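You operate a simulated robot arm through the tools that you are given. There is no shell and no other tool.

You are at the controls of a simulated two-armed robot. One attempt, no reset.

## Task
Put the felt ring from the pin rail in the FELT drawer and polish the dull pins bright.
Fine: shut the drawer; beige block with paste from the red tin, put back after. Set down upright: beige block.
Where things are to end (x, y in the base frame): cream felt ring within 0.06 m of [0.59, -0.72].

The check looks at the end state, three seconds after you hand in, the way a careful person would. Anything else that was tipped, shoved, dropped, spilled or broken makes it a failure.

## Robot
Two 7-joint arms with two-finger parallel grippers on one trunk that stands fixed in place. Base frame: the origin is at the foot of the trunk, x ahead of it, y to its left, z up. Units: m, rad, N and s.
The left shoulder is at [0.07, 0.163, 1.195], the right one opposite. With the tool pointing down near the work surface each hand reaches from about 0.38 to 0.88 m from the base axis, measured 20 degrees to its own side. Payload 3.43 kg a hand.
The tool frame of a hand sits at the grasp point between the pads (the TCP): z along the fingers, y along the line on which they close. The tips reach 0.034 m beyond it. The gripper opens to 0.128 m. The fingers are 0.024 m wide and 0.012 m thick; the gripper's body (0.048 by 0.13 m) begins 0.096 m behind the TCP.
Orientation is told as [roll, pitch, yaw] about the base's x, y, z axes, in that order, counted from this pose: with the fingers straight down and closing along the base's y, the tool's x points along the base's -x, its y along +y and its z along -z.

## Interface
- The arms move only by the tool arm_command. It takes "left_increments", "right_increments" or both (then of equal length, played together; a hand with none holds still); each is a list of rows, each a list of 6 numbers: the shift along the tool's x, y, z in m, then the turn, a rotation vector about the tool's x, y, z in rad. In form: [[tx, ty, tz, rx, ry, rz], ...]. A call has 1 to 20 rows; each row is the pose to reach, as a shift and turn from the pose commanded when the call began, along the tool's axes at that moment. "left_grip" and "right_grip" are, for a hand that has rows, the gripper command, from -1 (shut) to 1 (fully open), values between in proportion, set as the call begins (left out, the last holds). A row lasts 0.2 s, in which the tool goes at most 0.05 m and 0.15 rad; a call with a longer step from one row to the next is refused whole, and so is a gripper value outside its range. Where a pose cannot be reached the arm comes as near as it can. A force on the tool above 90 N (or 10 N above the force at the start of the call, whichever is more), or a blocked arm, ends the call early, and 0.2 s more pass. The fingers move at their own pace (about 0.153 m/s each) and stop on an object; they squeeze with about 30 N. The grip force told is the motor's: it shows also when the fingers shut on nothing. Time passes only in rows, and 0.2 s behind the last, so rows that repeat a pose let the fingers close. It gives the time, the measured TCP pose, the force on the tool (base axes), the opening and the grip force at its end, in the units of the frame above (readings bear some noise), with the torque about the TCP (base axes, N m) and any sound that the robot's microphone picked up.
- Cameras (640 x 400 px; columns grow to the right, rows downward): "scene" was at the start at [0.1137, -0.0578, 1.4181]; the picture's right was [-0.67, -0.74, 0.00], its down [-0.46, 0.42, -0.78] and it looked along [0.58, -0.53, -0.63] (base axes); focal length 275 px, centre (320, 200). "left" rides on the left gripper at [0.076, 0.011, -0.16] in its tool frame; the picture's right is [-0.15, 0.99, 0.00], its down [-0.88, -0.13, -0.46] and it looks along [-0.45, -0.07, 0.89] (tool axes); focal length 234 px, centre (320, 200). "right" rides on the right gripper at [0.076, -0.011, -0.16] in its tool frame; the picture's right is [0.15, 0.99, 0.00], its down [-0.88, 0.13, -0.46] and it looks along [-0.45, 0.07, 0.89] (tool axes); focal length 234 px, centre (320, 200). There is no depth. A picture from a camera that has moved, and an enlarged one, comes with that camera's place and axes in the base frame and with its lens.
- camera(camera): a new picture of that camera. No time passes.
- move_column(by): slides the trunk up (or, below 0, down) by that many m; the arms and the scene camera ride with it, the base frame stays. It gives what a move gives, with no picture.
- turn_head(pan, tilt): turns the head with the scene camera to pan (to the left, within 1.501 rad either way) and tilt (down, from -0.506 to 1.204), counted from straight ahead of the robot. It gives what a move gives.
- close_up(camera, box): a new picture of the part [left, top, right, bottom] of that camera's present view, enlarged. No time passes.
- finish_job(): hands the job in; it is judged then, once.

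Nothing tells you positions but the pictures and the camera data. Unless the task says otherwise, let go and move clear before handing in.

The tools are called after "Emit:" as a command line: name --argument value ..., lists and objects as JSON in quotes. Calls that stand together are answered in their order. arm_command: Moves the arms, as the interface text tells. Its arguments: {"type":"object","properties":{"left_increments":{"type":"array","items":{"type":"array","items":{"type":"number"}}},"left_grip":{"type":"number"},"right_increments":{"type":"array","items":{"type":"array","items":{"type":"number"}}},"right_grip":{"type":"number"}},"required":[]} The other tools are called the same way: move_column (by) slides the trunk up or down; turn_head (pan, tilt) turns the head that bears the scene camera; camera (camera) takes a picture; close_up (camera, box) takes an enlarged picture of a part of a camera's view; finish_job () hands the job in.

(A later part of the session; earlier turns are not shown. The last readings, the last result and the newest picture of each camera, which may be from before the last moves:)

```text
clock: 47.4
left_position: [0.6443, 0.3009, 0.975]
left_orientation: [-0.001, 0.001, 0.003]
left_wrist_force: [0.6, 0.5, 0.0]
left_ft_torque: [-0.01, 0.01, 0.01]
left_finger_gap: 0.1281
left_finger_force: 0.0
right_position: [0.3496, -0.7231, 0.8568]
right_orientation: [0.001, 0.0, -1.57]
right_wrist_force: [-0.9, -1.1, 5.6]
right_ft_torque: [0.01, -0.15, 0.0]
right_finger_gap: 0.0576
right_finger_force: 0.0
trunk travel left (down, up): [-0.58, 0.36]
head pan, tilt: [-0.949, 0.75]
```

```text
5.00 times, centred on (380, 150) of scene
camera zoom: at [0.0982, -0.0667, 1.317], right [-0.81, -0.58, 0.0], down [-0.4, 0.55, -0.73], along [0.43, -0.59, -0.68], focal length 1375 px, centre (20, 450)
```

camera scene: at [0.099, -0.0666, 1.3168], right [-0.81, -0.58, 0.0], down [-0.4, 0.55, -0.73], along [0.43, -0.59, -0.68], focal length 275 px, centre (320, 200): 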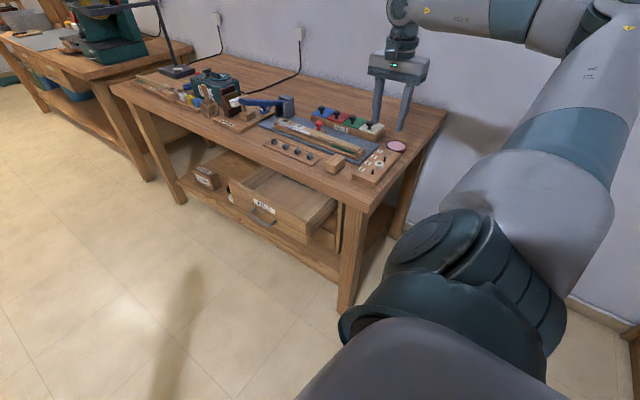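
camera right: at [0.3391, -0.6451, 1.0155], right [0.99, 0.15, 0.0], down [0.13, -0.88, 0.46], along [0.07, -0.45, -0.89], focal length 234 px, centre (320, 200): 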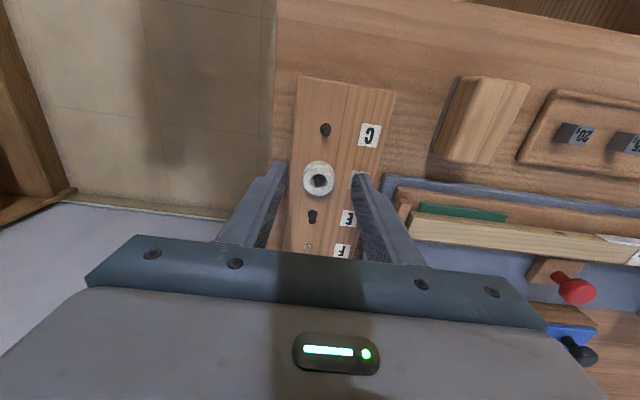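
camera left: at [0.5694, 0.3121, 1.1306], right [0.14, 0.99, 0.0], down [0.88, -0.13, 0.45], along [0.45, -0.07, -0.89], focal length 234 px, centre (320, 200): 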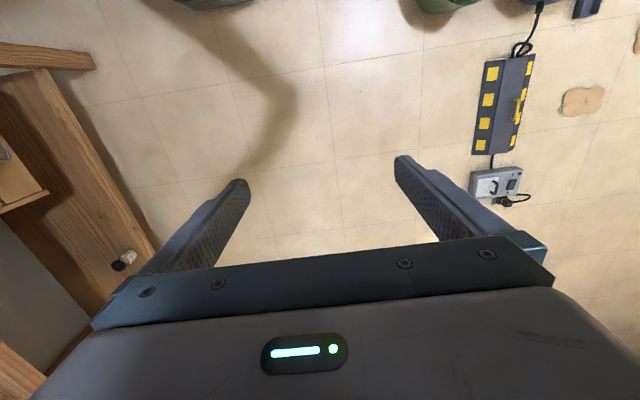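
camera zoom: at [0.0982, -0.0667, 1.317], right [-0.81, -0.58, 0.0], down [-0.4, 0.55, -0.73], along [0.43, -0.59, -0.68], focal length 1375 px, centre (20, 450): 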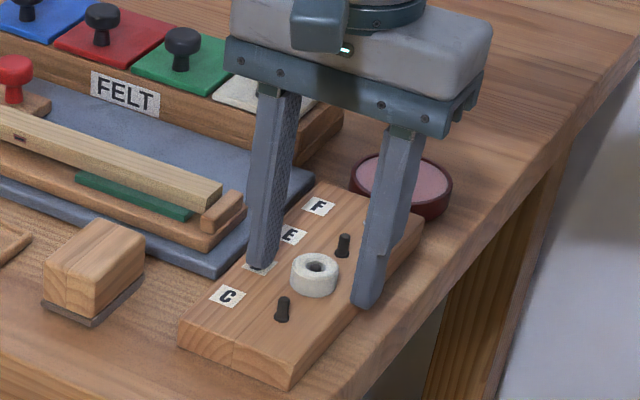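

The fingertips lightly touch the rail top (5.6 N), so I'll raise 3 mm and then close on the ring.

Emit:
arm_command --right_increments '[[0, 0, -0.003, 0, 0, 0]]'

Emit:
arm_command --right_increments '[[0, 0, 0, 0, 0, 0], [0, 0, 0, 0, 0, 0], [0, 0, 0, 0, 0, 0], [0, 0, 0, 0, 0, 0]]' --right_grip -1

Emit:
close_up --camera "right" --box '[250, 90, 410, 270]'

Emit:
close_up --camera "scene" --box '[330, 110, 430, 190]'

```text
clock: 47.8
left_position: [0.6437, 0.2997, 0.9757]
left_orientation: [0.0, 0.0, 0.002]
left_wrist_force: [0.3, 0.0, 0.1]
left_ft_torque: [0.0, -0.02, -0.02]
left_finger_gap: 0.1278
left_finger_force: 0.1
right_position: [0.3497, -0.7206, 0.8576]
right_orientation: [0.0, 0.002, -1.571]
right_wrist_force: [0.6, 0.4, 0.0]
right_ft_torque: [0.0, 0.01, 0.02]
right_finger_gap: 0.0574
right_finger_force: 0.0
trunk travel left (down, up): [-0.58, 0.36]
head pan, tilt: [-0.949, 0.75]
```

```text
clock: 48.8
left_position: [0.6439, 0.2991, 0.9757]
left_orientation: [-0.001, -0.001, 0.003]
left_wrist_force: [-0.1, 0.4, 0.3]
left_ft_torque: [0.03, -0.01, 0.02]
left_finger_gap: 0.1281
left_finger_force: 0.1
right_position: [0.3495, -0.722, 0.8583]
right_orientation: [0.001, 0.002, -1.572]
right_wrist_force: [0.6, 0.3, 0.1]
right_ft_torque: [-0.01, 0.0, -0.03]
right_finger_gap: 0.0225
right_finger_force: 30.1
trunk travel left (down, up): [-0.58, 0.36]
head pan, tilt: [-0.949, 0.75]
```

```text
2.22 times, centred on (330, 180) of right
camera zoom: at [0.3393, -0.6451, 1.0177], right [0.99, 0.15, 0.0], down [0.13, -0.88, 0.46], along [0.07, -0.45, -0.89], focal length 520 px, centre (298, 244)
```

zoom: 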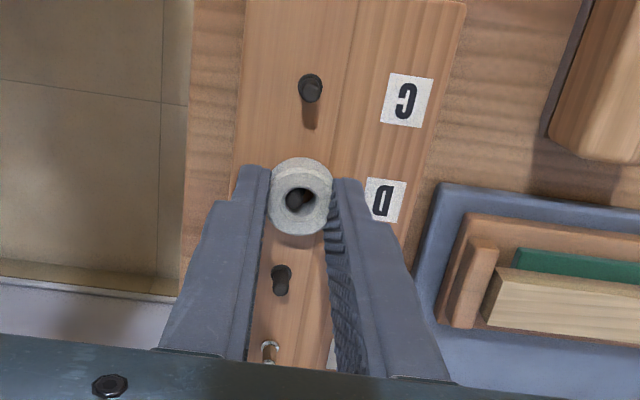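

```text
5.00 times, centred on (380, 150) of scene
camera zoom: at [0.0985, -0.0671, 1.3168], right [-0.81, -0.58, 0.0], down [-0.4, 0.55, -0.73], along [0.43, -0.59, -0.68], focal length 1375 px, centre (20, 450)
```

zoom: 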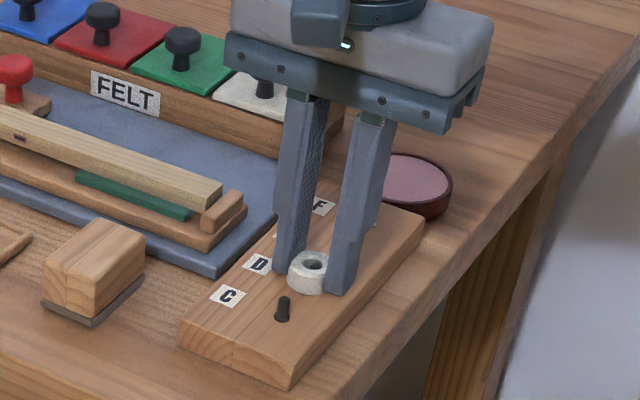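

The grip is about 5 mm off the ring's centre toward -y. I'll reopen slightly, shift 5 mm toward +y, and re-grip for a secure hold.

Emit:
arm_command --right_increments '[[0, 0, 0, 0, 0, 0], [0, 0, 0, 0, 0, 0]]' --right_grip -0.3

Emit:
arm_command --right_increments '[[0.005, 0, 0, 0, 0, 0], [0.005, 0, 0, 0, 0, 0]]'

Emit:
arm_command --right_increments '[[0, 0, 0, 0, 0, 0], [0, 0, 0, 0, 0, 0], [0, 0, 0, 0, 0, 0]]' --right_grip -1

Emit:
close_up --camera "right" --box '[250, 90, 410, 270]'

```text
clock: 49.4
left_position: [0.644, 0.2997, 0.9748]
left_orientation: [0.001, 0.0, 0.003]
left_wrist_force: [0.3, 1.0, 0.0]
left_ft_torque: [0.0, 0.0, 0.0]
left_finger_gap: 0.1278
left_finger_force: 0.1
right_position: [0.3496, -0.7217, 0.8582]
right_orientation: [0.002, 0.001, -1.571]
right_wrist_force: [0.0, 0.0, 0.5]
right_ft_torque: [-0.02, -0.01, -0.02]
right_finger_gap: 0.045
right_finger_force: 0.0
trunk travel left (down, up): [-0.58, 0.36]
head pan, tilt: [-0.949, 0.75]
```

```text
clock: 50.0
left_position: [0.6445, 0.3003, 0.9751]
left_orientation: [0.0, 0.001, 0.001]
left_wrist_force: [-0.8, 0.6, -0.5]
left_ft_torque: [0.04, -0.01, -0.01]
left_finger_gap: 0.1279
left_finger_force: 0.1
right_position: [0.3498, -0.7165, 0.8579]
right_orientation: [0.002, 0.002, -1.571]
right_wrist_force: [-0.4, 0.9, 0.3]
right_ft_torque: [0.0, 0.03, 0.03]
right_finger_gap: 0.0448
right_finger_force: 0.1
trunk travel left (down, up): [-0.58, 0.36]
head pan, tilt: [-0.949, 0.75]
```

```text
clock: 50.8
left_position: [0.6443, 0.3002, 0.9758]
left_orientation: [-0.001, -0.001, 0.002]
left_wrist_force: [0.2, -0.4, -0.1]
left_ft_torque: [-0.03, 0.0, 0.03]
left_finger_gap: 0.1283
left_finger_force: 0.1
right_position: [0.3495, -0.7155, 0.8587]
right_orientation: [0.001, 0.0, -1.57]
right_wrist_force: [-1.0, 0.6, -0.4]
right_ft_torque: [-0.01, -0.02, -0.01]
right_finger_gap: 0.0225
right_finger_force: 29.6
trunk travel left (down, up): [-0.58, 0.36]
head pan, tilt: [-0.949, 0.75]
```

```text
2.22 times, centred on (330, 180) of right
camera zoom: at [0.3395, -0.64, 1.0173], right [0.99, 0.15, 0.0], down [0.13, -0.88, 0.46], along [0.07, -0.45, -0.89], focal length 520 px, centre (298, 244)
```

zoom: 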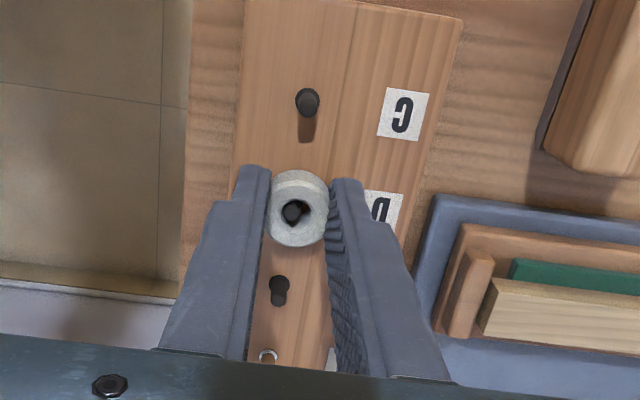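

Grip is centred with 30 N on the felt. Lifting the ring straight up off the pin.

Emit:
arm_command --right_increments '[[0, 0, -0.015, 0, 0, 0], [0, 0, -0.03, 0, 0, 0], [0, 0, -0.06, 0, 0, 0], [0, 0, -0.09, 0, 0, 0], [0, 0, -0.12, 0, 0, 0], [0, 0, -0.12, 0, 0, 0]]'

Emit:
camera --camera "right"

Emit:
close_up --camera "scene" --box '[330, 90, 430, 190]'

```text
clock: 52.2
left_position: [0.6433, 0.299, 0.9753]
left_orientation: [-0.001, -0.001, 0.002]
left_wrist_force: [0.0, 0.2, -0.6]
left_ft_torque: [0.01, 0.02, -0.03]
left_finger_gap: 0.128
left_finger_force: 0.1
right_position: [0.3503, -0.7194, 0.9765]
right_orientation: [0.001, 0.001, -1.571]
right_wrist_force: [-0.7, -0.4, 0.5]
right_ft_torque: [0.0, 0.02, -0.01]
right_finger_gap: 0.0224
right_finger_force: 30.0
trunk travel left (down, up): [-0.58, 0.36]
head pan, tilt: [-0.949, 0.75]
```

```text
taken
camera right: at [0.3392, -0.6424, 1.1365], right [0.99, 0.15, 0.0], down [0.13, -0.88, 0.45], along [0.07, -0.45, -0.89], focal length 234 px, centre (320, 200)
```

right: 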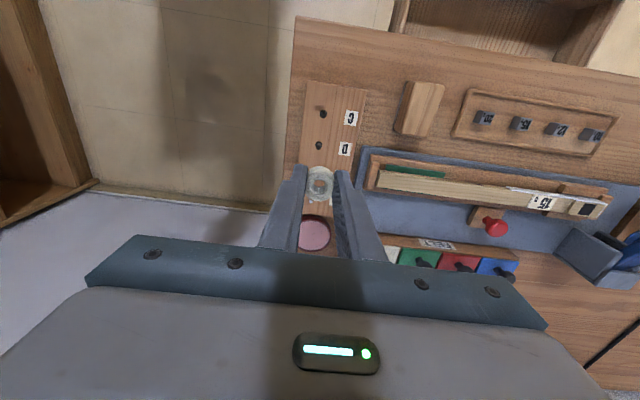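

```text
4.00 times, centred on (380, 140) of scene
camera zoom: at [0.0987, -0.0675, 1.3168], right [-0.81, -0.58, 0.0], down [-0.4, 0.55, -0.73], along [0.43, -0.59, -0.68], focal length 1100 px, centre (80, 440)
```

zoom: 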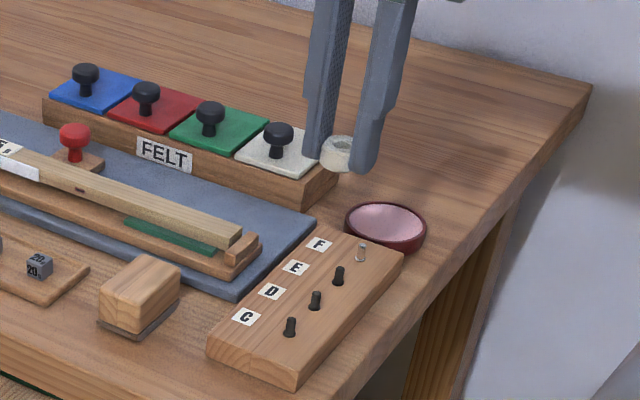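

The ring is off and all three dull pins (C, D, E) are exposed. Carrying the ring over to the open drawer.

Emit:
arm_command --right_increments '[[0.03, 0.02, -0.01, 0, 0, 0], [0.06, 0.05, -0.02, 0, 0, 0], [0.09, 0.08, -0.02, 0, 0, 0], [0.115, 0.115, -0.02, 0, 0, 0], [0.14, 0.15, -0.02, 0, 0, 0], [0.16, 0.185, -0.02, 0, 0, 0], [0.175, 0.215, -0.02, 0, 0, 0], [0.1844, 0.24, -0.02, 0, 0, 0], [0.1844, 0.24, -0.02, 0, 0, 0]]'

Emit:
camera --camera "right"

Emit:
camera --camera "scene"

```text
clock: 54.2
left_position: [0.6444, 0.3005, 0.9764]
left_orientation: [0.001, 0.001, 0.005]
left_wrist_force: [-0.1, -0.2, 0.1]
left_ft_torque: [0.03, 0.0, -0.01]
left_finger_gap: 0.1281
left_finger_force: 0.1
right_position: [0.5909, -0.5326, 0.9975]
right_orientation: [0.003, 0.0, -1.572]
right_wrist_force: [0.5, -0.6, -0.2]
right_ft_torque: [-0.01, 0.02, -0.01]
right_finger_gap: 0.0222
right_finger_force: 29.9
trunk travel left (down, up): [-0.58, 0.36]
head pan, tilt: [-0.949, 0.75]
```

```text
taken
camera right: at [0.5795, -0.4569, 1.1577], right [0.99, 0.15, 0.0], down [0.13, -0.88, 0.45], along [0.07, -0.45, -0.89], focal length 234 px, centre (320, 200)
```

right: 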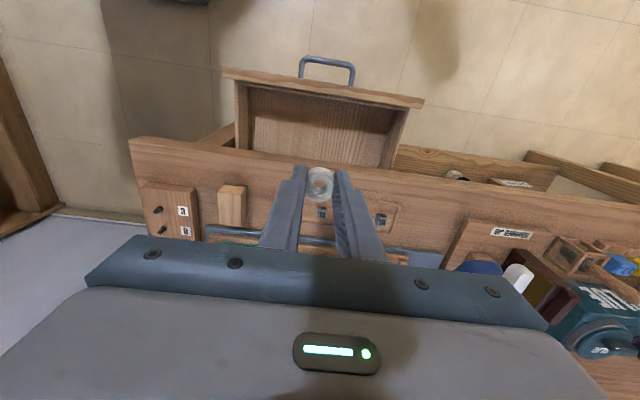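

```text
taken
camera scene: at [0.0978, -0.0675, 1.3169], right [-0.81, -0.58, 0.0], down [-0.4, 0.55, -0.73], along [0.43, -0.59, -0.68], focal length 275 px, centre (320, 200)
```

scene: 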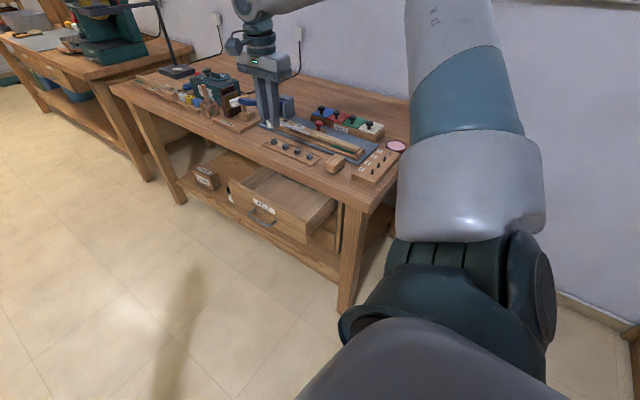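

Emit:
close_up --camera "right" --box '[210, 50, 440, 200]'

Emit:
close_up --camera "scene" --box '[210, 130, 360, 240]'

```text
2.67 times, centred on (325, 125) of right
camera zoom: at [0.5795, -0.4569, 1.1577], right [0.99, 0.15, 0.0], down [0.13, -0.88, 0.45], along [0.07, -0.45, -0.89], focal length 624 px, centre (307, 400)
```

zoom: 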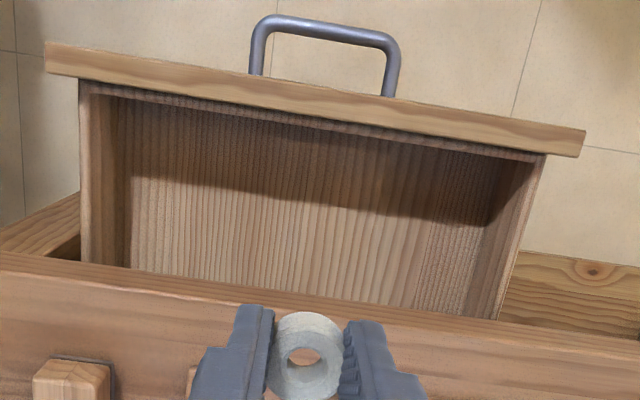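

```text
3.64 times, centred on (285, 185) of scene
camera zoom: at [0.0978, -0.0675, 1.3169], right [-0.81, -0.58, 0.0], down [-0.4, 0.55, -0.73], along [0.43, -0.59, -0.68], focal length 1000 px, centre (447, 254)
```

zoom: 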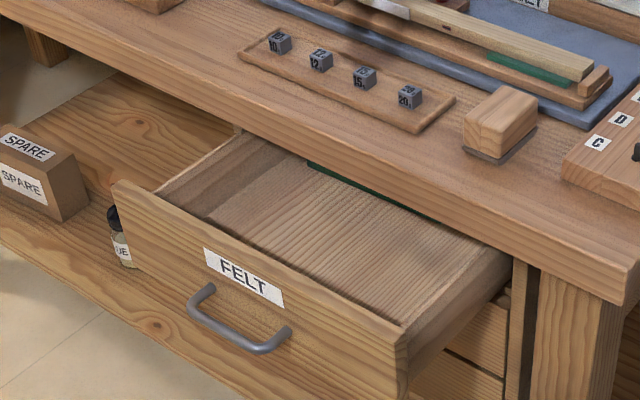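

The drawer's inner front is at y≈-0.476 and the bench edge at y≈-0.582, with the floor near z≈0.655. I'll lower the ring into the gap at y≈-0.536 (which becomes ≈-0.695 when shut), stopping above the floor.

Emit:
arm_command --right_increments '[[-0.002, 0, 0.04, 0, 0, 0], [-0.003, 0, 0.08, 0, 0, 0], [-0.003, 0, 0.12, 0, 0, 0], [-0.003, 0, 0.16, 0, 0, 0], [-0.003, 0, 0.2, 0, 0, 0], [-0.003, 0, 0.24, 0, 0, 0], [-0.003, 0, 0.275, 0, 0, 0], [-0.003, 0, 0.275, 0, 0, 0]]'

Emit:
camera --camera "right"

Emit:
close_up --camera "scene" --box '[190, 90, 360, 240]'

```text
clock: 56.0
left_position: [0.6436, 0.2998, 0.9766]
left_orientation: [0.0, 0.0, 0.003]
left_wrist_force: [0.1, -0.3, 0.4]
left_ft_torque: [-0.01, -0.01, 0.01]
left_finger_gap: 0.128
left_finger_force: 0.0
right_position: [0.5918, -0.5337, 0.7255]
right_orientation: [0.003, 0.001, -1.57]
right_wrist_force: [0.2, 0.6, -0.5]
right_ft_torque: [0.0, 0.0, -0.01]
right_finger_gap: 0.0224
right_finger_force: 29.9
trunk travel left (down, up): [-0.58, 0.36]
head pan, tilt: [-0.949, 0.75]
```

```text
taken
camera right: at [0.5803, -0.4582, 0.8842], right [0.99, 0.15, 0.0], down [0.13, -0.88, 0.46], along [0.07, -0.45, -0.89], focal length 234 px, centre (320, 200)
```

right: 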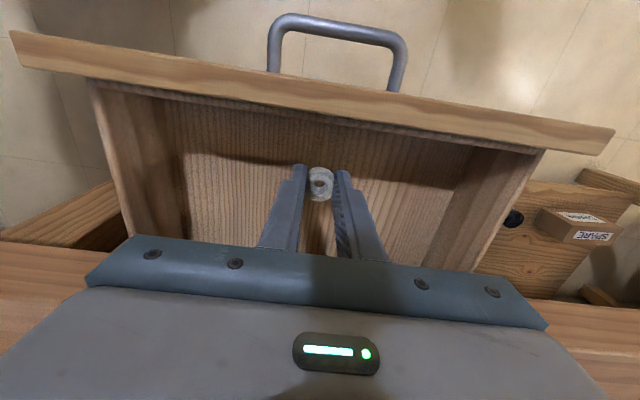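

```text
2.67 times, centred on (275, 165) of scene
camera zoom: at [0.098, -0.0668, 1.3169], right [-0.81, -0.58, 0.0], down [-0.4, 0.55, -0.73], along [0.43, -0.59, -0.68], focal length 733 px, centre (440, 293)
```

zoom: 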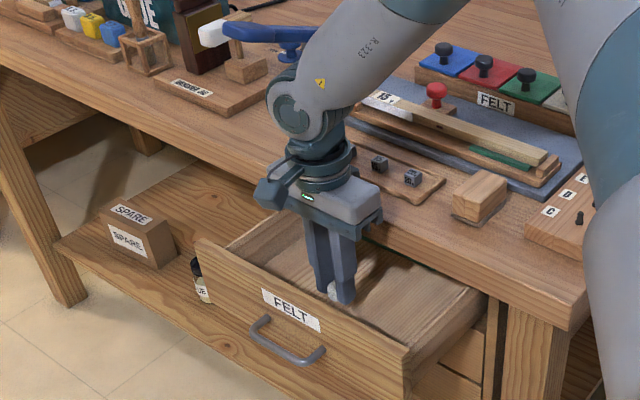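

Emit:
arm_command --right_increments '[[0, 0, 0.01, 0, 0, 0], [0, 0, 0.02, 0, 0, 0], [0, 0, 0.026, 0, 0, 0]]'

Emit:
close_up --camera "right" --box '[200, 100, 440, 260]'

```text
clock: 56.8
left_position: [0.6422, 0.3012, 0.9777]
left_orientation: [-0.002, 0.0, 0.002]
left_wrist_force: [0.3, -0.2, -0.6]
left_ft_torque: [-0.01, -0.01, -0.02]
left_finger_gap: 0.128
left_finger_force: 0.1
right_position: [0.5917, -0.5334, 0.7006]
right_orientation: [0.004, -0.001, -1.569]
right_wrist_force: [-1.4, 1.3, 19.3]
right_ft_torque: [0.0, 0.02, 0.01]
right_finger_gap: 0.0224
right_finger_force: 30.2
trunk travel left (down, up): [-0.58, 0.36]
head pan, tilt: [-0.949, 0.75]
```

```text
2.50 times, centred on (320, 180) of right
camera zoom: at [0.5803, -0.4569, 0.8603], right [0.99, 0.15, 0.01], down [0.13, -0.88, 0.46], along [0.07, -0.45, -0.89], focal length 585 px, centre (320, 250)
```

zoom: 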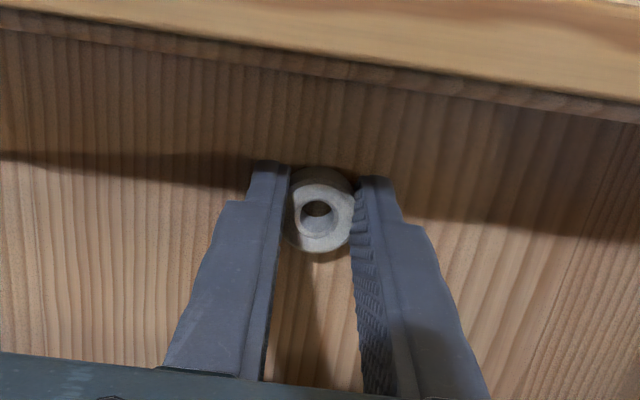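

Contact with the drawer floor (19 N). I'll ease up 2 mm and release the ring.

Emit:
arm_command --right_increments '[[0, 0, -0.002, 0, 0, 0]]'

Emit:
arm_command --right_increments '[[0, 0, 0, 0, 0, 0], [0, 0, 0, 0, 0, 0], [0, 0, 0, 0, 0, 0]]' --right_grip -0.2

Emit:
arm_command --right_increments '[[0, 0, -0.02, 0, 0, 0], [0, 0, -0.05, 0, 0, 0], [0, 0, -0.09, 0, 0, 0], [0, 0, -0.13, 0, 0, 0], [0, 0, -0.13, 0, 0, 0]]'

Emit:
camera --camera "right"

Emit:
close_up --camera "scene" --box '[190, 90, 360, 240]'

```text
clock: 57.2
left_position: [0.6425, 0.3005, 0.9752]
left_orientation: [-0.002, 0.0, 0.002]
left_wrist_force: [0.0, 0.6, 0.6]
left_ft_torque: [-0.03, -0.01, 0.01]
left_finger_gap: 0.1281
left_finger_force: 0.1
right_position: [0.5913, -0.5339, 0.7009]
right_orientation: [0.004, 0.0, -1.571]
right_wrist_force: [3.4, -0.1, 15.2]
right_ft_torque: [-0.07, -0.07, 0.01]
right_finger_gap: 0.0227
right_finger_force: 29.8
trunk travel left (down, up): [-0.58, 0.36]
head pan, tilt: [-0.949, 0.75]
```

```text
clock: 58.0
left_position: [0.6434, 0.3016, 0.9764]
left_orientation: [0.0, 0.001, 0.0]
left_wrist_force: [0.0, -0.5, 0.4]
left_ft_torque: [-0.01, 0.0, -0.02]
left_finger_gap: 0.1281
left_finger_force: 0.0
right_position: [0.5907, -0.5347, 0.7001]
right_orientation: [0.003, 0.0, -1.571]
right_wrist_force: [0.2, 0.9, 5.0]
right_ft_torque: [-0.02, 0.2, -0.1]
right_finger_gap: 0.0511
right_finger_force: 0.1
trunk travel left (down, up): [-0.58, 0.36]
head pan, tilt: [-0.949, 0.75]
```

```text
clock: 59.2
left_position: [0.6449, 0.2998, 0.976]
left_orientation: [0.0, 0.002, 0.001]
left_wrist_force: [0.0, -0.3, -0.9]
left_ft_torque: [0.0, 0.01, -0.03]
left_finger_gap: 0.1278
left_finger_force: 0.0
right_position: [0.5929, -0.5358, 0.8306]
right_orientation: [0.0, 0.002, -1.57]
right_wrist_force: [1.0, 1.0, -0.2]
right_ft_torque: [0.0, 0.01, -0.03]
right_finger_gap: 0.0512
right_finger_force: 0.1
trunk travel left (down, up): [-0.58, 0.36]
head pan, tilt: [-0.949, 0.75]
```

```text
taken
camera right: at [0.5815, -0.4595, 0.9895], right [0.99, 0.15, 0.0], down [0.13, -0.88, 0.45], along [0.07, -0.45, -0.89], focal length 234 px, centre (320, 200)
```

right: 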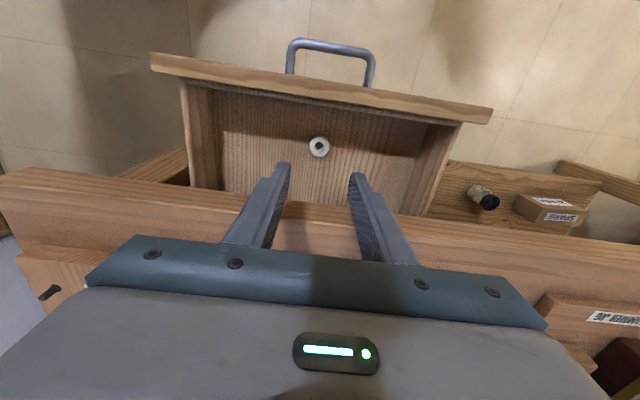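

```text
2.67 times, centred on (275, 165) of scene
camera zoom: at [0.0994, -0.0674, 1.3167], right [-0.81, -0.58, 0.0], down [-0.4, 0.55, -0.73], along [0.43, -0.59, -0.68], focal length 733 px, centre (440, 293)
```

zoom: 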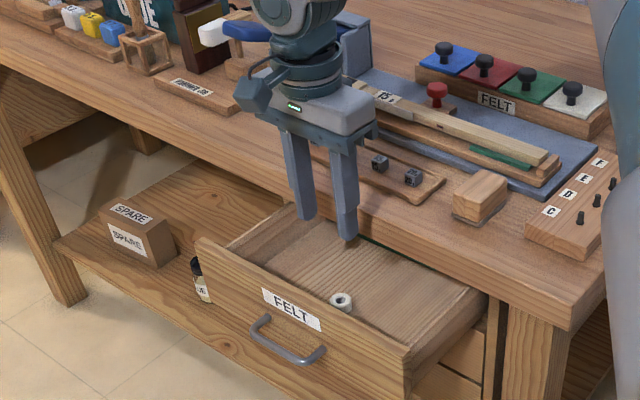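

The ring is in the drawer (about 0.112 behind the bar, so it should end near y≈-0.697 when shut). Now I'll move in front of the drawer with closed fingers tilted ~25° so I can push the handle bar shut without hitting the bench edge.

Emit:
arm_command --right_increments '[[0, 0, -0.04, 0, 0, 0], [0.04, 0, -0.07, 0, 0, 0], [0.085, 0, -0.07, 0, -0.1, 0], [0.13, 0, -0.07, 0, -0.2, 0], [0.176, 0, -0.07, 0, -0.3, 0], [0.176, 0, -0.07, 0, -0.436, 0], [0.176, 0, -0.07, 0, -0.436, 0]]' --right_grip -1

Emit:
camera --camera "right"

Emit:
camera --camera "scene"

```text
clock: 60.8
left_position: [0.6441, 0.2992, 0.9762]
left_orientation: [0.001, -0.001, 0.004]
left_wrist_force: [-0.7, 0.3, -0.4]
left_ft_torque: [0.02, 0.0, -0.05]
left_finger_gap: 0.1278
left_finger_force: 0.0
right_position: [0.5908, -0.3572, 0.8971]
right_orientation: [0.003, -0.437, -1.572]
right_wrist_force: [-0.8, 0.7, 0.6]
right_ft_torque: [0.02, -0.04, 0.02]
right_finger_gap: 0.0
right_finger_force: 30.3
trunk travel left (down, up): [-0.58, 0.36]
head pan, tilt: [-0.949, 0.75]
```

```text
taken
camera right: at [0.5801, -0.2213, 1.0103], right [0.99, 0.13, -0.06], down [0.13, -0.61, 0.79], along [0.07, -0.78, -0.62], focal length 234 px, centre (320, 200)
```

right: 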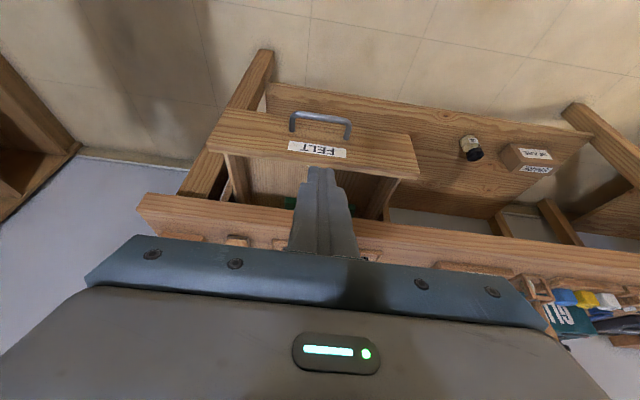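

```text
taken
camera scene: at [0.0982, -0.0673, 1.3169], right [-0.81, -0.58, 0.0], down [-0.4, 0.55, -0.73], along [0.43, -0.59, -0.68], focal length 275 px, centre (320, 200)
```

scene: 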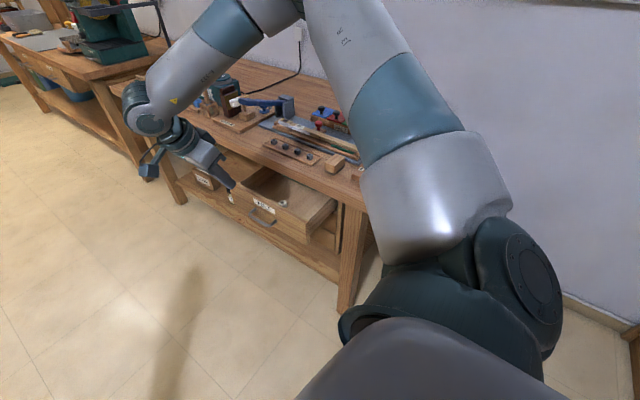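

Emit:
arm_command --right_increments '[[0.016, 0, 0.0342, 0, 0, 0], [0.032, 0, 0.0685, 0, 0, 0], [0.048, 0, 0.1027, 0, 0, 0], [0.064, 0, 0.137, 0, 0, 0], [0.08, 0, 0.1712, 0, 0, 0], [0.08, 0, 0.1712, 0, 0, 0]]'

Emit:
camera --camera "right"

Emit:
camera --camera "scene"

```text
clock: 62.2
left_position: [0.6442, 0.299, 0.975]
left_orientation: [0.0, -0.001, 0.001]
left_wrist_force: [-1.6, 0.3, -0.5]
left_ft_torque: [0.01, 0.02, -0.02]
left_finger_gap: 0.1278
left_finger_force: 0.1
right_position: [0.5637, -0.3868, 0.7543]
right_orientation: [0.002, -0.435, -1.571]
right_wrist_force: [-0.2, -0.3, -0.3]
right_ft_torque: [0.0, 0.0, 0.0]
right_finger_gap: 0.0
right_finger_force: 29.8
right hand out of reach, approached as far as the arm can: row 3, 4, 5, 6
trunk travel left (down, up): [-0.58, 0.36]
head pan, tilt: [-0.949, 0.75]
```

```text
taken
camera right: at [0.5525, -0.2502, 0.8671], right [0.99, 0.13, -0.06], down [0.13, -0.61, 0.78], along [0.07, -0.78, -0.62], focal length 234 px, centre (320, 200)
```

right: 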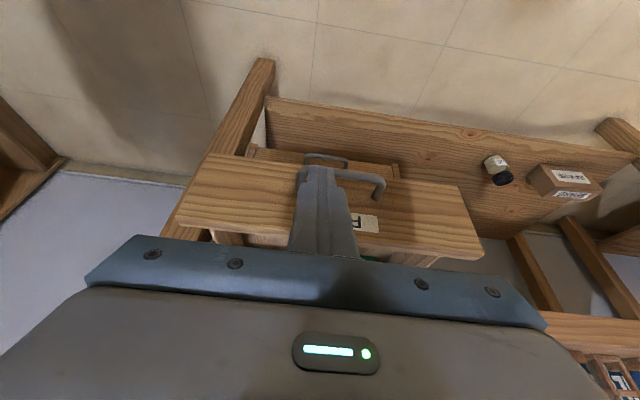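

```text
taken
camera scene: at [0.0985, -0.0668, 1.3169], right [-0.81, -0.58, 0.0], down [-0.4, 0.55, -0.73], along [0.43, -0.59, -0.68], focal length 275 px, centre (320, 200)
```

scene: 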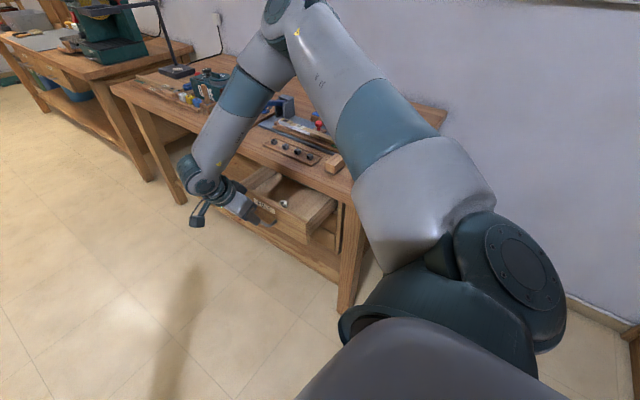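

At a limit about 4.6 cm too high. I'll lower the trunk 0.05; the fingertips stay about 1.7 cm in front of the bar.

Emit:
move_column --by -0.06

Emit:
camera --camera "right"

Emit:
close_up --camera "scene" --box '[150, 90, 360, 250]'

```text
clock: 63.2
left_position: [0.643, 0.2996, 0.915]
left_orientation: [0.002, -0.002, 0.001]
left_wrist_force: [-0.3, -0.5, 1.0]
left_ft_torque: [0.0, -0.02, -0.01]
left_finger_gap: 0.1276
left_finger_force: 0.1
right_position: [0.5628, -0.387, 0.6941]
right_orientation: [0.002, -0.434, -1.571]
right_wrist_force: [0.1, 0.4, 0.5]
right_ft_torque: [0.01, -0.01, 0.0]
right_finger_gap: 0.0001
right_finger_force: 29.7
trunk travel left (down, up): [-0.52, 0.42]
head pan, tilt: [-0.949, 0.75]
```

```text
taken
camera right: at [0.5526, -0.2502, 0.8075], right [0.99, 0.13, -0.06], down [0.13, -0.61, 0.78], along [0.07, -0.78, -0.62], focal length 234 px, centre (320, 200)
```

right: 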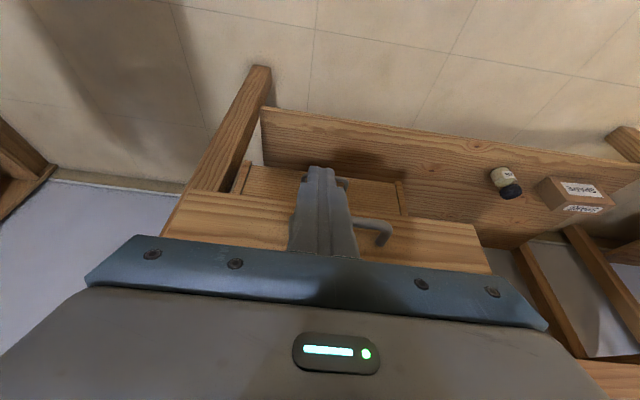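

```text
2.50 times, centred on (255, 170) of scene
camera zoom: at [0.0983, -0.067, 1.2569], right [-0.81, -0.58, 0.0], down [-0.4, 0.55, -0.73], along [0.43, -0.59, -0.68], focal length 687 px, centre (482, 275)
```

zoom: 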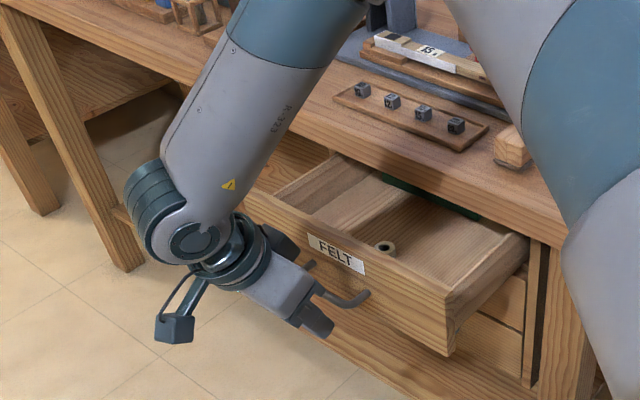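

Fingers are in front of the bar. I'll centre on x≈0.59 and push the drawer shut slowly, stopping just short to check.

Emit:
arm_command --right_increments '[[-0.0042, 0.027, -0.0091, 0, 0, 0], [-0.0151, 0.027, -0.0041, 0, 0, 0], [-0.026, 0.027, 0.001, 0, 0, 0], [-0.0369, 0.027, 0.006, 0, 0, 0], [-0.0478, 0.027, 0.0111, 0, 0, 0], [-0.0586, 0.027, 0.0161, 0, 0, 0], [-0.0695, 0.027, 0.0212, 0, 0, 0], [-0.0804, 0.027, 0.0262, 0, 0, 0], [-0.0913, 0.027, 0.0313, 0, 0, 0], [-0.1022, 0.027, 0.0363, 0, 0, 0], [-0.1131, 0.027, 0.0414, 0, 0, 0], [-0.124, 0.027, 0.0464, 0, 0, 0], [-0.1349, 0.027, 0.0515, 0, 0, 0], [-0.1439, 0.027, 0.0557, 0, 0, 0], [-0.1494, 0.027, 0.0582, 0, 0, 0]]'

Emit:
camera --camera "right"

Emit:
close_up --camera "scene" --box '[150, 90, 360, 250]'

```text
clock: 66.4
left_position: [0.6442, 0.2996, 0.9155]
left_orientation: [-0.001, 0.0, 0.001]
left_wrist_force: [-0.1, -0.2, -0.2]
left_ft_torque: [0.02, 0.01, -0.01]
left_finger_gap: 0.1278
left_finger_force: 0.1
right_position: [0.5905, -0.5473, 0.7048]
right_orientation: [0.003, -0.435, -1.572]
right_wrist_force: [0.0, 0.0, -0.3]
right_ft_torque: [-0.01, 0.03, 0.0]
right_finger_gap: 0.0004
right_finger_force: 29.8
right hand out of reach, approached as far as the arm can: row 1
trunk travel left (down, up): [-0.52, 0.42]
head pan, tilt: [-0.949, 0.75]
```

```text
taken
camera right: at [0.5806, -0.4108, 0.8175], right [0.99, 0.13, -0.06], down [0.13, -0.61, 0.78], along [0.07, -0.78, -0.62], focal length 234 px, centre (320, 200)
```

right: 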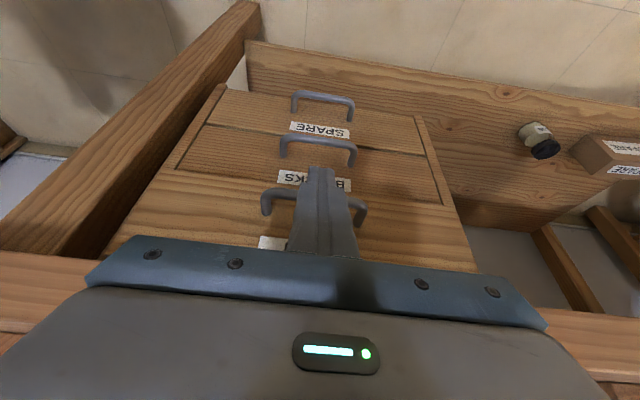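

```text
2.50 times, centred on (255, 170) of scene
camera zoom: at [0.0987, -0.0672, 1.2568], right [-0.81, -0.58, 0.0], down [-0.4, 0.55, -0.73], along [0.43, -0.59, -0.68], focal length 687 px, centre (482, 275)
```

zoom: 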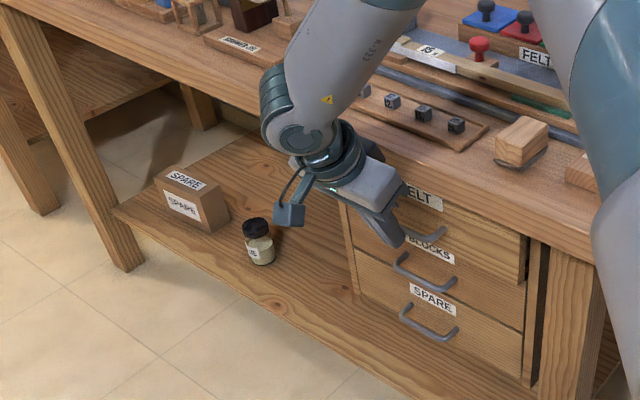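

Almost shut. I'll push the last centimetre gently and watch the force.

Emit:
arm_command --right_increments '[[-0.0045, 0, 0.0021, 0, 0, 0], [-0.0091, 0, 0.0042, 0, 0, 0], [-0.0127, 0, 0.0059, 0, 0, 0]]'

Emit:
close_up --camera "scene" --box '[240, 120, 360, 220]'

Emit:
close_up --camera "right" --box '[80, 70, 500, 290]'

```text
clock: 67.2
left_position: [0.6445, 0.3003, 0.9152]
left_orientation: [-0.001, 0.0, 0.001]
left_wrist_force: [0.0, 0.2, -0.8]
left_ft_torque: [0.03, -0.02, -0.01]
left_finger_gap: 0.1279
left_finger_force: 0.1
right_position: [0.5909, -0.5611, 0.703]
right_orientation: [0.002, -0.431, -1.571]
right_wrist_force: [0.2, 0.1, -0.1]
right_ft_torque: [0.02, 0.0, 0.0]
right_finger_gap: 0.0
right_finger_force: 29.9
trunk travel left (down, up): [-0.52, 0.42]
head pan, tilt: [-0.949, 0.75]
```

```text
4.00 times, centred on (300, 170) of scene
camera zoom: at [0.0987, -0.0671, 1.2568], right [-0.81, -0.58, 0.0], down [-0.4, 0.55, -0.73], along [0.43, -0.59, -0.68], focal length 1100 px, centre (400, 320)
```

zoom: 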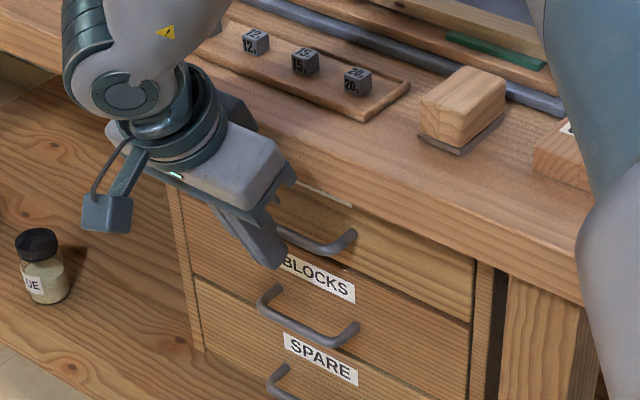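

```text
1.52 times, centred on (290, 180) of right
camera zoom: at [0.5798, -0.4243, 0.8172], right [0.99, 0.13, -0.06], down [0.13, -0.61, 0.78], along [0.07, -0.78, -0.62], focal length 357 px, centre (366, 230)
```

zoom: 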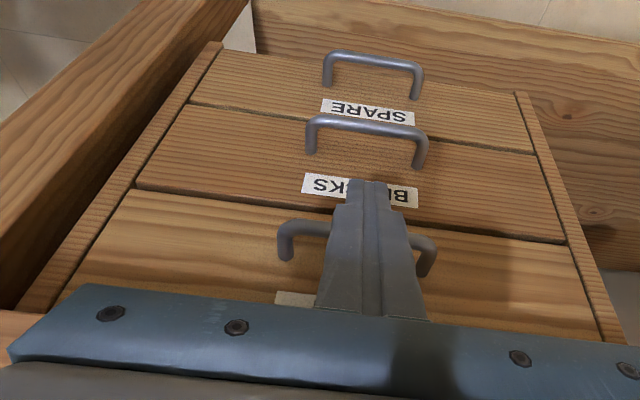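

Emit:
arm_command --right_increments '[[-0.0027, 0, 0.0013, 0, 0, 0], [-0.0054, 0, 0.0025, 0, 0, 0], [-0.0054, 0, 0.0025, 0, 0, 0]]'

```text
clock: 68.0
left_position: [0.6439, 0.2995, 0.9162]
left_orientation: [-0.001, 0.001, 0.0]
left_wrist_force: [-0.5, 0.3, 0.3]
left_ft_torque: [0.01, 0.0, 0.0]
left_finger_gap: 0.1279
left_finger_force: 0.0
right_position: [0.5906, -0.5667, 0.7041]
right_orientation: [0.003, -0.434, -1.57]
right_wrist_force: [0.0, 2.5, -0.9]
right_ft_torque: [0.05, 0.04, -0.04]
right_finger_gap: 0.0002
right_finger_force: 30.3
trunk travel left (down, up): [-0.52, 0.42]
head pan, tilt: [-0.949, 0.75]
```

Emit:
arm_command --right_increments '[[-0.0027, 0, 0.0013, 0, 0, 0], [-0.0036, 0, 0.0017, 0, 0, 0], [-0.0036, 0, 0.0017, 0, 0, 0]]'

Emit:
close_up --camera "right" --box '[80, 70, 500, 290]'

```text
clock: 68.8
left_position: [0.6445, 0.2998, 0.9151]
left_orientation: [-0.002, 0.002, 0.003]
left_wrist_force: [0.4, -0.2, 0.5]
left_ft_torque: [0.0, 0.02, 0.0]
left_finger_gap: 0.1282
left_finger_force: 0.0
right_position: [0.5898, -0.5675, 0.7056]
right_orientation: [0.001, -0.431, -1.571]
right_wrist_force: [-4.2, 34.8, -9.0]
right_ft_torque: [0.79, -0.2, 0.08]
right_finger_gap: 0.0001
right_finger_force: 30.1
trunk travel left (down, up): [-0.52, 0.42]
head pan, tilt: [-0.949, 0.75]
```

```text
1.52 times, centred on (290, 180) of right
camera zoom: at [0.58, -0.4312, 0.8177], right [0.99, 0.13, -0.06], down [0.13, -0.61, 0.78], along [0.07, -0.78, -0.62], focal length 357 px, centre (366, 230)
```

zoom: 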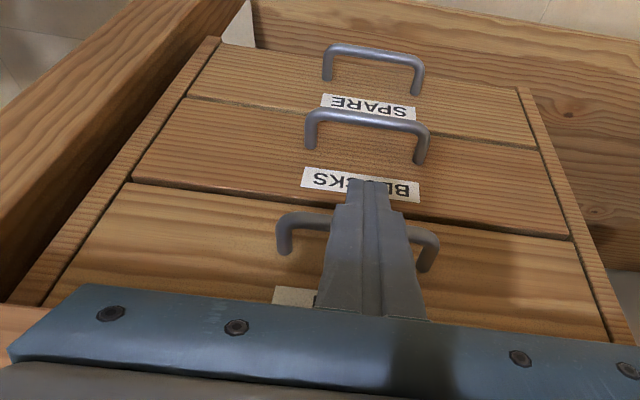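

The drawer hit its stop (35 N) and is shut. I'll back off and raise the hand.

Emit:
arm_command --right_increments '[[0.0272, 0, -0.0126, 0, 0, 0], [0.0544, 0, -0.0252, 0, 0, 0], [0.0376, 0, -0.0615, 0, 0, 0], [0.0208, 0, -0.0978, 0, 0, 0], [0.004, 0, -0.1341, 0, 0, 0], [0.004, 0, -0.1341, 0, 0, 0]]'

Emit:
move_column --by 0.06

Emit:
camera --camera "scene"

Emit:
camera --camera "right"

```text
clock: 70.2
left_position: [0.6447, 0.2997, 0.9144]
left_orientation: [0.0, 0.002, 0.002]
left_wrist_force: [-0.8, 0.0, -0.6]
left_ft_torque: [0.01, 0.02, 0.02]
left_finger_gap: 0.128
left_finger_force: 0.1
right_position: [0.5902, -0.5093, 0.8258]
right_orientation: [-0.001, -0.436, -1.572]
right_wrist_force: [0.4, -0.2, 0.0]
right_ft_torque: [0.02, 0.01, -0.03]
right_finger_gap: 0.0002
right_finger_force: 30.1
trunk travel left (down, up): [-0.52, 0.42]
head pan, tilt: [-0.949, 0.75]
```

```text
clock: 71.2
left_position: [0.6444, 0.2997, 0.9761]
left_orientation: [0.001, 0.002, 0.002]
left_wrist_force: [-0.2, 0.3, 0.6]
left_ft_torque: [0.0, -0.03, -0.01]
left_finger_gap: 0.128
left_finger_force: 0.0
right_position: [0.5896, -0.5094, 0.8856]
right_orientation: [0.002, -0.436, -1.571]
right_wrist_force: [-0.4, -0.6, 0.8]
right_ft_torque: [-0.02, 0.04, 0.01]
right_finger_gap: 0.0
right_finger_force: 29.8
trunk travel left (down, up): [-0.58, 0.36]
head pan, tilt: [-0.949, 0.75]
```

```text
taken
camera scene: at [0.099, -0.0671, 1.3168], right [-0.81, -0.58, 0.0], down [-0.4, 0.55, -0.73], along [0.43, -0.59, -0.68], focal length 275 px, centre (320, 200)
```

scene: 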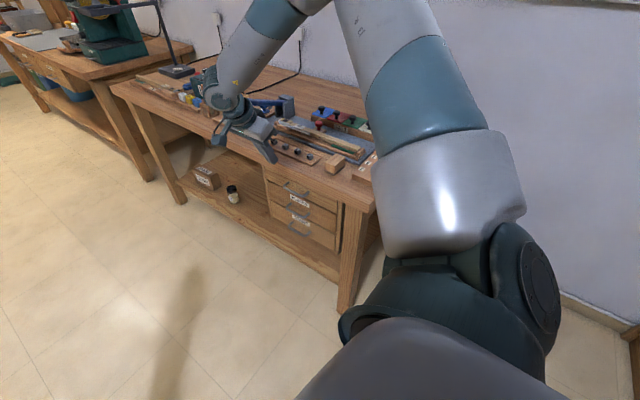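

```text
taken
camera right: at [0.5796, -0.3733, 0.998], right [0.99, 0.13, -0.06], down [0.13, -0.61, 0.78], along [0.07, -0.78, -0.62], focal length 234 px, centre (320, 200)
```

right: 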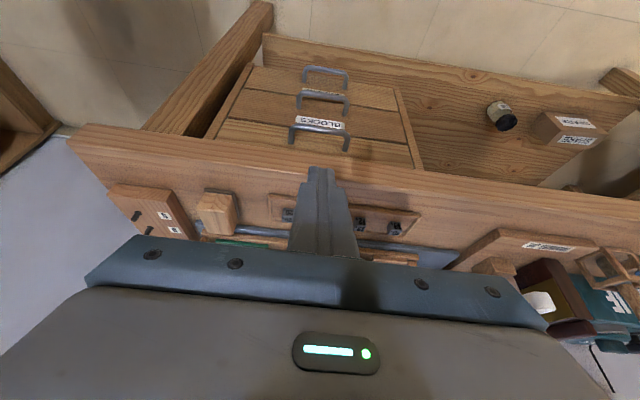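

The drawer front is flush with the others. Next, the beige felt block: I'll straighten the hand, open the fingers and move over toward the FELT tray to look.

Emit:
arm_command --right_increments '[[-0.0169, 0, -0.0362, 0, 0.08, 0], [-0.0338, 0, -0.0725, 0, 0.16, 0], [-0.0688, 0, -0.1003, 0, 0.24, 0], [-0.103, -0.0227, -0.0869, 0, 0.3, 0], [-0.1372, -0.0453, -0.0736, 0, 0.36, 0], [-0.1714, -0.068, -0.0602, 0, 0.4, 0], [-0.2056, -0.0907, -0.0467, 0, 0.436, 0], [-0.2398, -0.1133, -0.0334, 0, 0.436, 0], [-0.274, -0.136, -0.02, 0, 0.436, 0], [-0.274, -0.136, -0.02, 0, 0.436, 0]]' --right_grip 0.3

Emit:
camera --camera "right"

Emit:
camera --camera "scene"

```text
clock: 73.4
left_position: [0.645, 0.3001, 0.9752]
left_orientation: [0.0, 0.002, 0.002]
left_wrist_force: [0.4, 0.5, 0.4]
left_ft_torque: [0.0, 0.0, 0.02]
left_finger_gap: 0.1278
left_finger_force: 0.0
right_position: [0.452, -0.7511, 1.02]
right_orientation: [0.002, 0.001, -1.571]
right_wrist_force: [-0.3, -0.1, 0.2]
right_ft_torque: [-0.05, 0.0, -0.02]
right_finger_gap: 0.0833
right_finger_force: 0.0
trunk travel left (down, up): [-0.58, 0.36]
head pan, tilt: [-0.949, 0.75]
```

```text
taken
camera right: at [0.4418, -0.675, 1.1803], right [0.99, 0.15, 0.0], down [0.13, -0.88, 0.45], along [0.07, -0.45, -0.89], focal length 234 px, centre (320, 200)
```

right: 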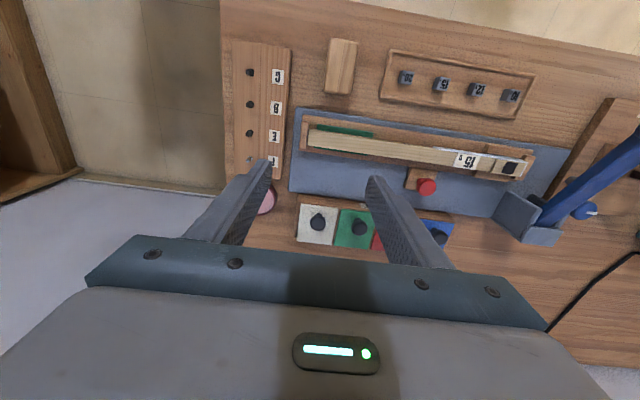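

```text
taken
camera scene: at [0.0991, -0.0664, 1.3168], right [-0.81, -0.58, 0.0], down [-0.4, 0.55, -0.73], along [0.43, -0.59, -0.68], focal length 275 px, centre (320, 200)
```

scene: 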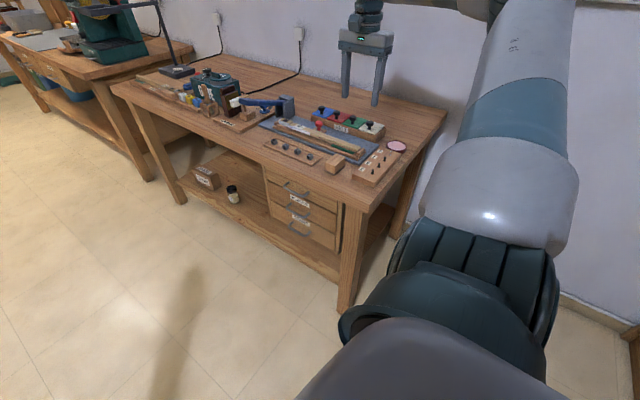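

Emit:
close_up --camera "right" --box '[280, 190, 400, 260]'

Emit:
close_up --camera "scene" --box '[310, 90, 410, 160]'

Emit:
close_up --camera "right" --box '[210, 50, 300, 220]'

```text
5.33 times, centred on (340, 225) of right
camera zoom: at [0.4418, -0.675, 1.1803], right [0.99, 0.15, 0.0], down [0.13, -0.88, 0.45], along [0.07, -0.45, -0.89], focal length 1249 px, centre (213, 67)
```

zoom: 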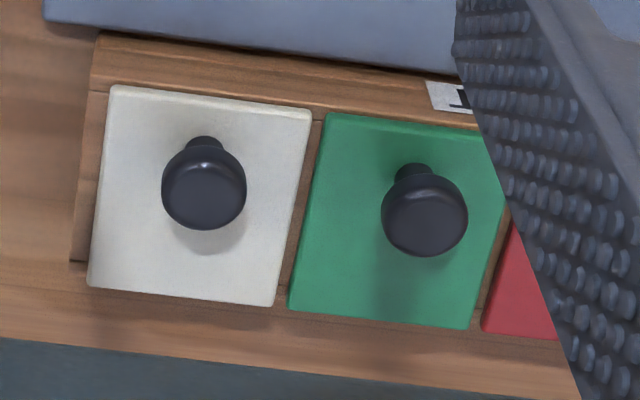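

```text
5.71 times, centred on (360, 125) of scene
camera zoom: at [0.0991, -0.0664, 1.3168], right [-0.81, -0.58, 0.0], down [-0.4, 0.55, -0.73], along [0.43, -0.59, -0.68], focal length 1571 px, centre (91, 629)
```

zoom: 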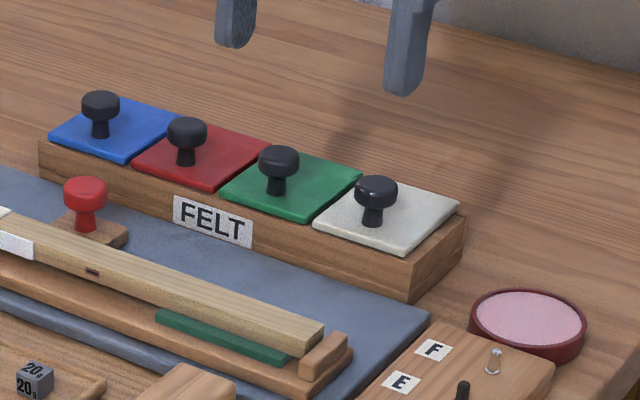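

```text
2.35 times, centred on (255, 135) of right
camera zoom: at [0.4418, -0.675, 1.1803], right [0.99, 0.15, 0.0], down [0.13, -0.88, 0.45], along [0.07, -0.45, -0.89], focal length 551 px, centre (473, 353)
```

zoom: 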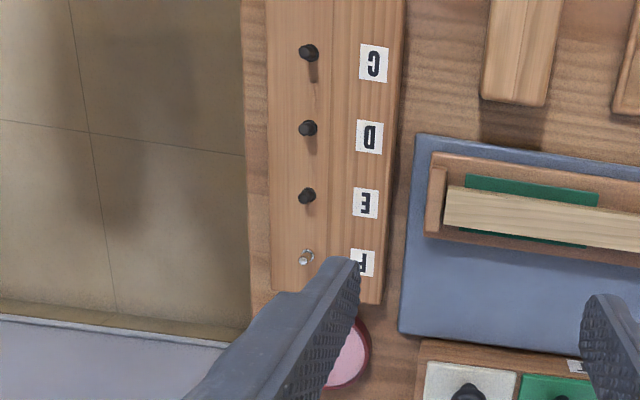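

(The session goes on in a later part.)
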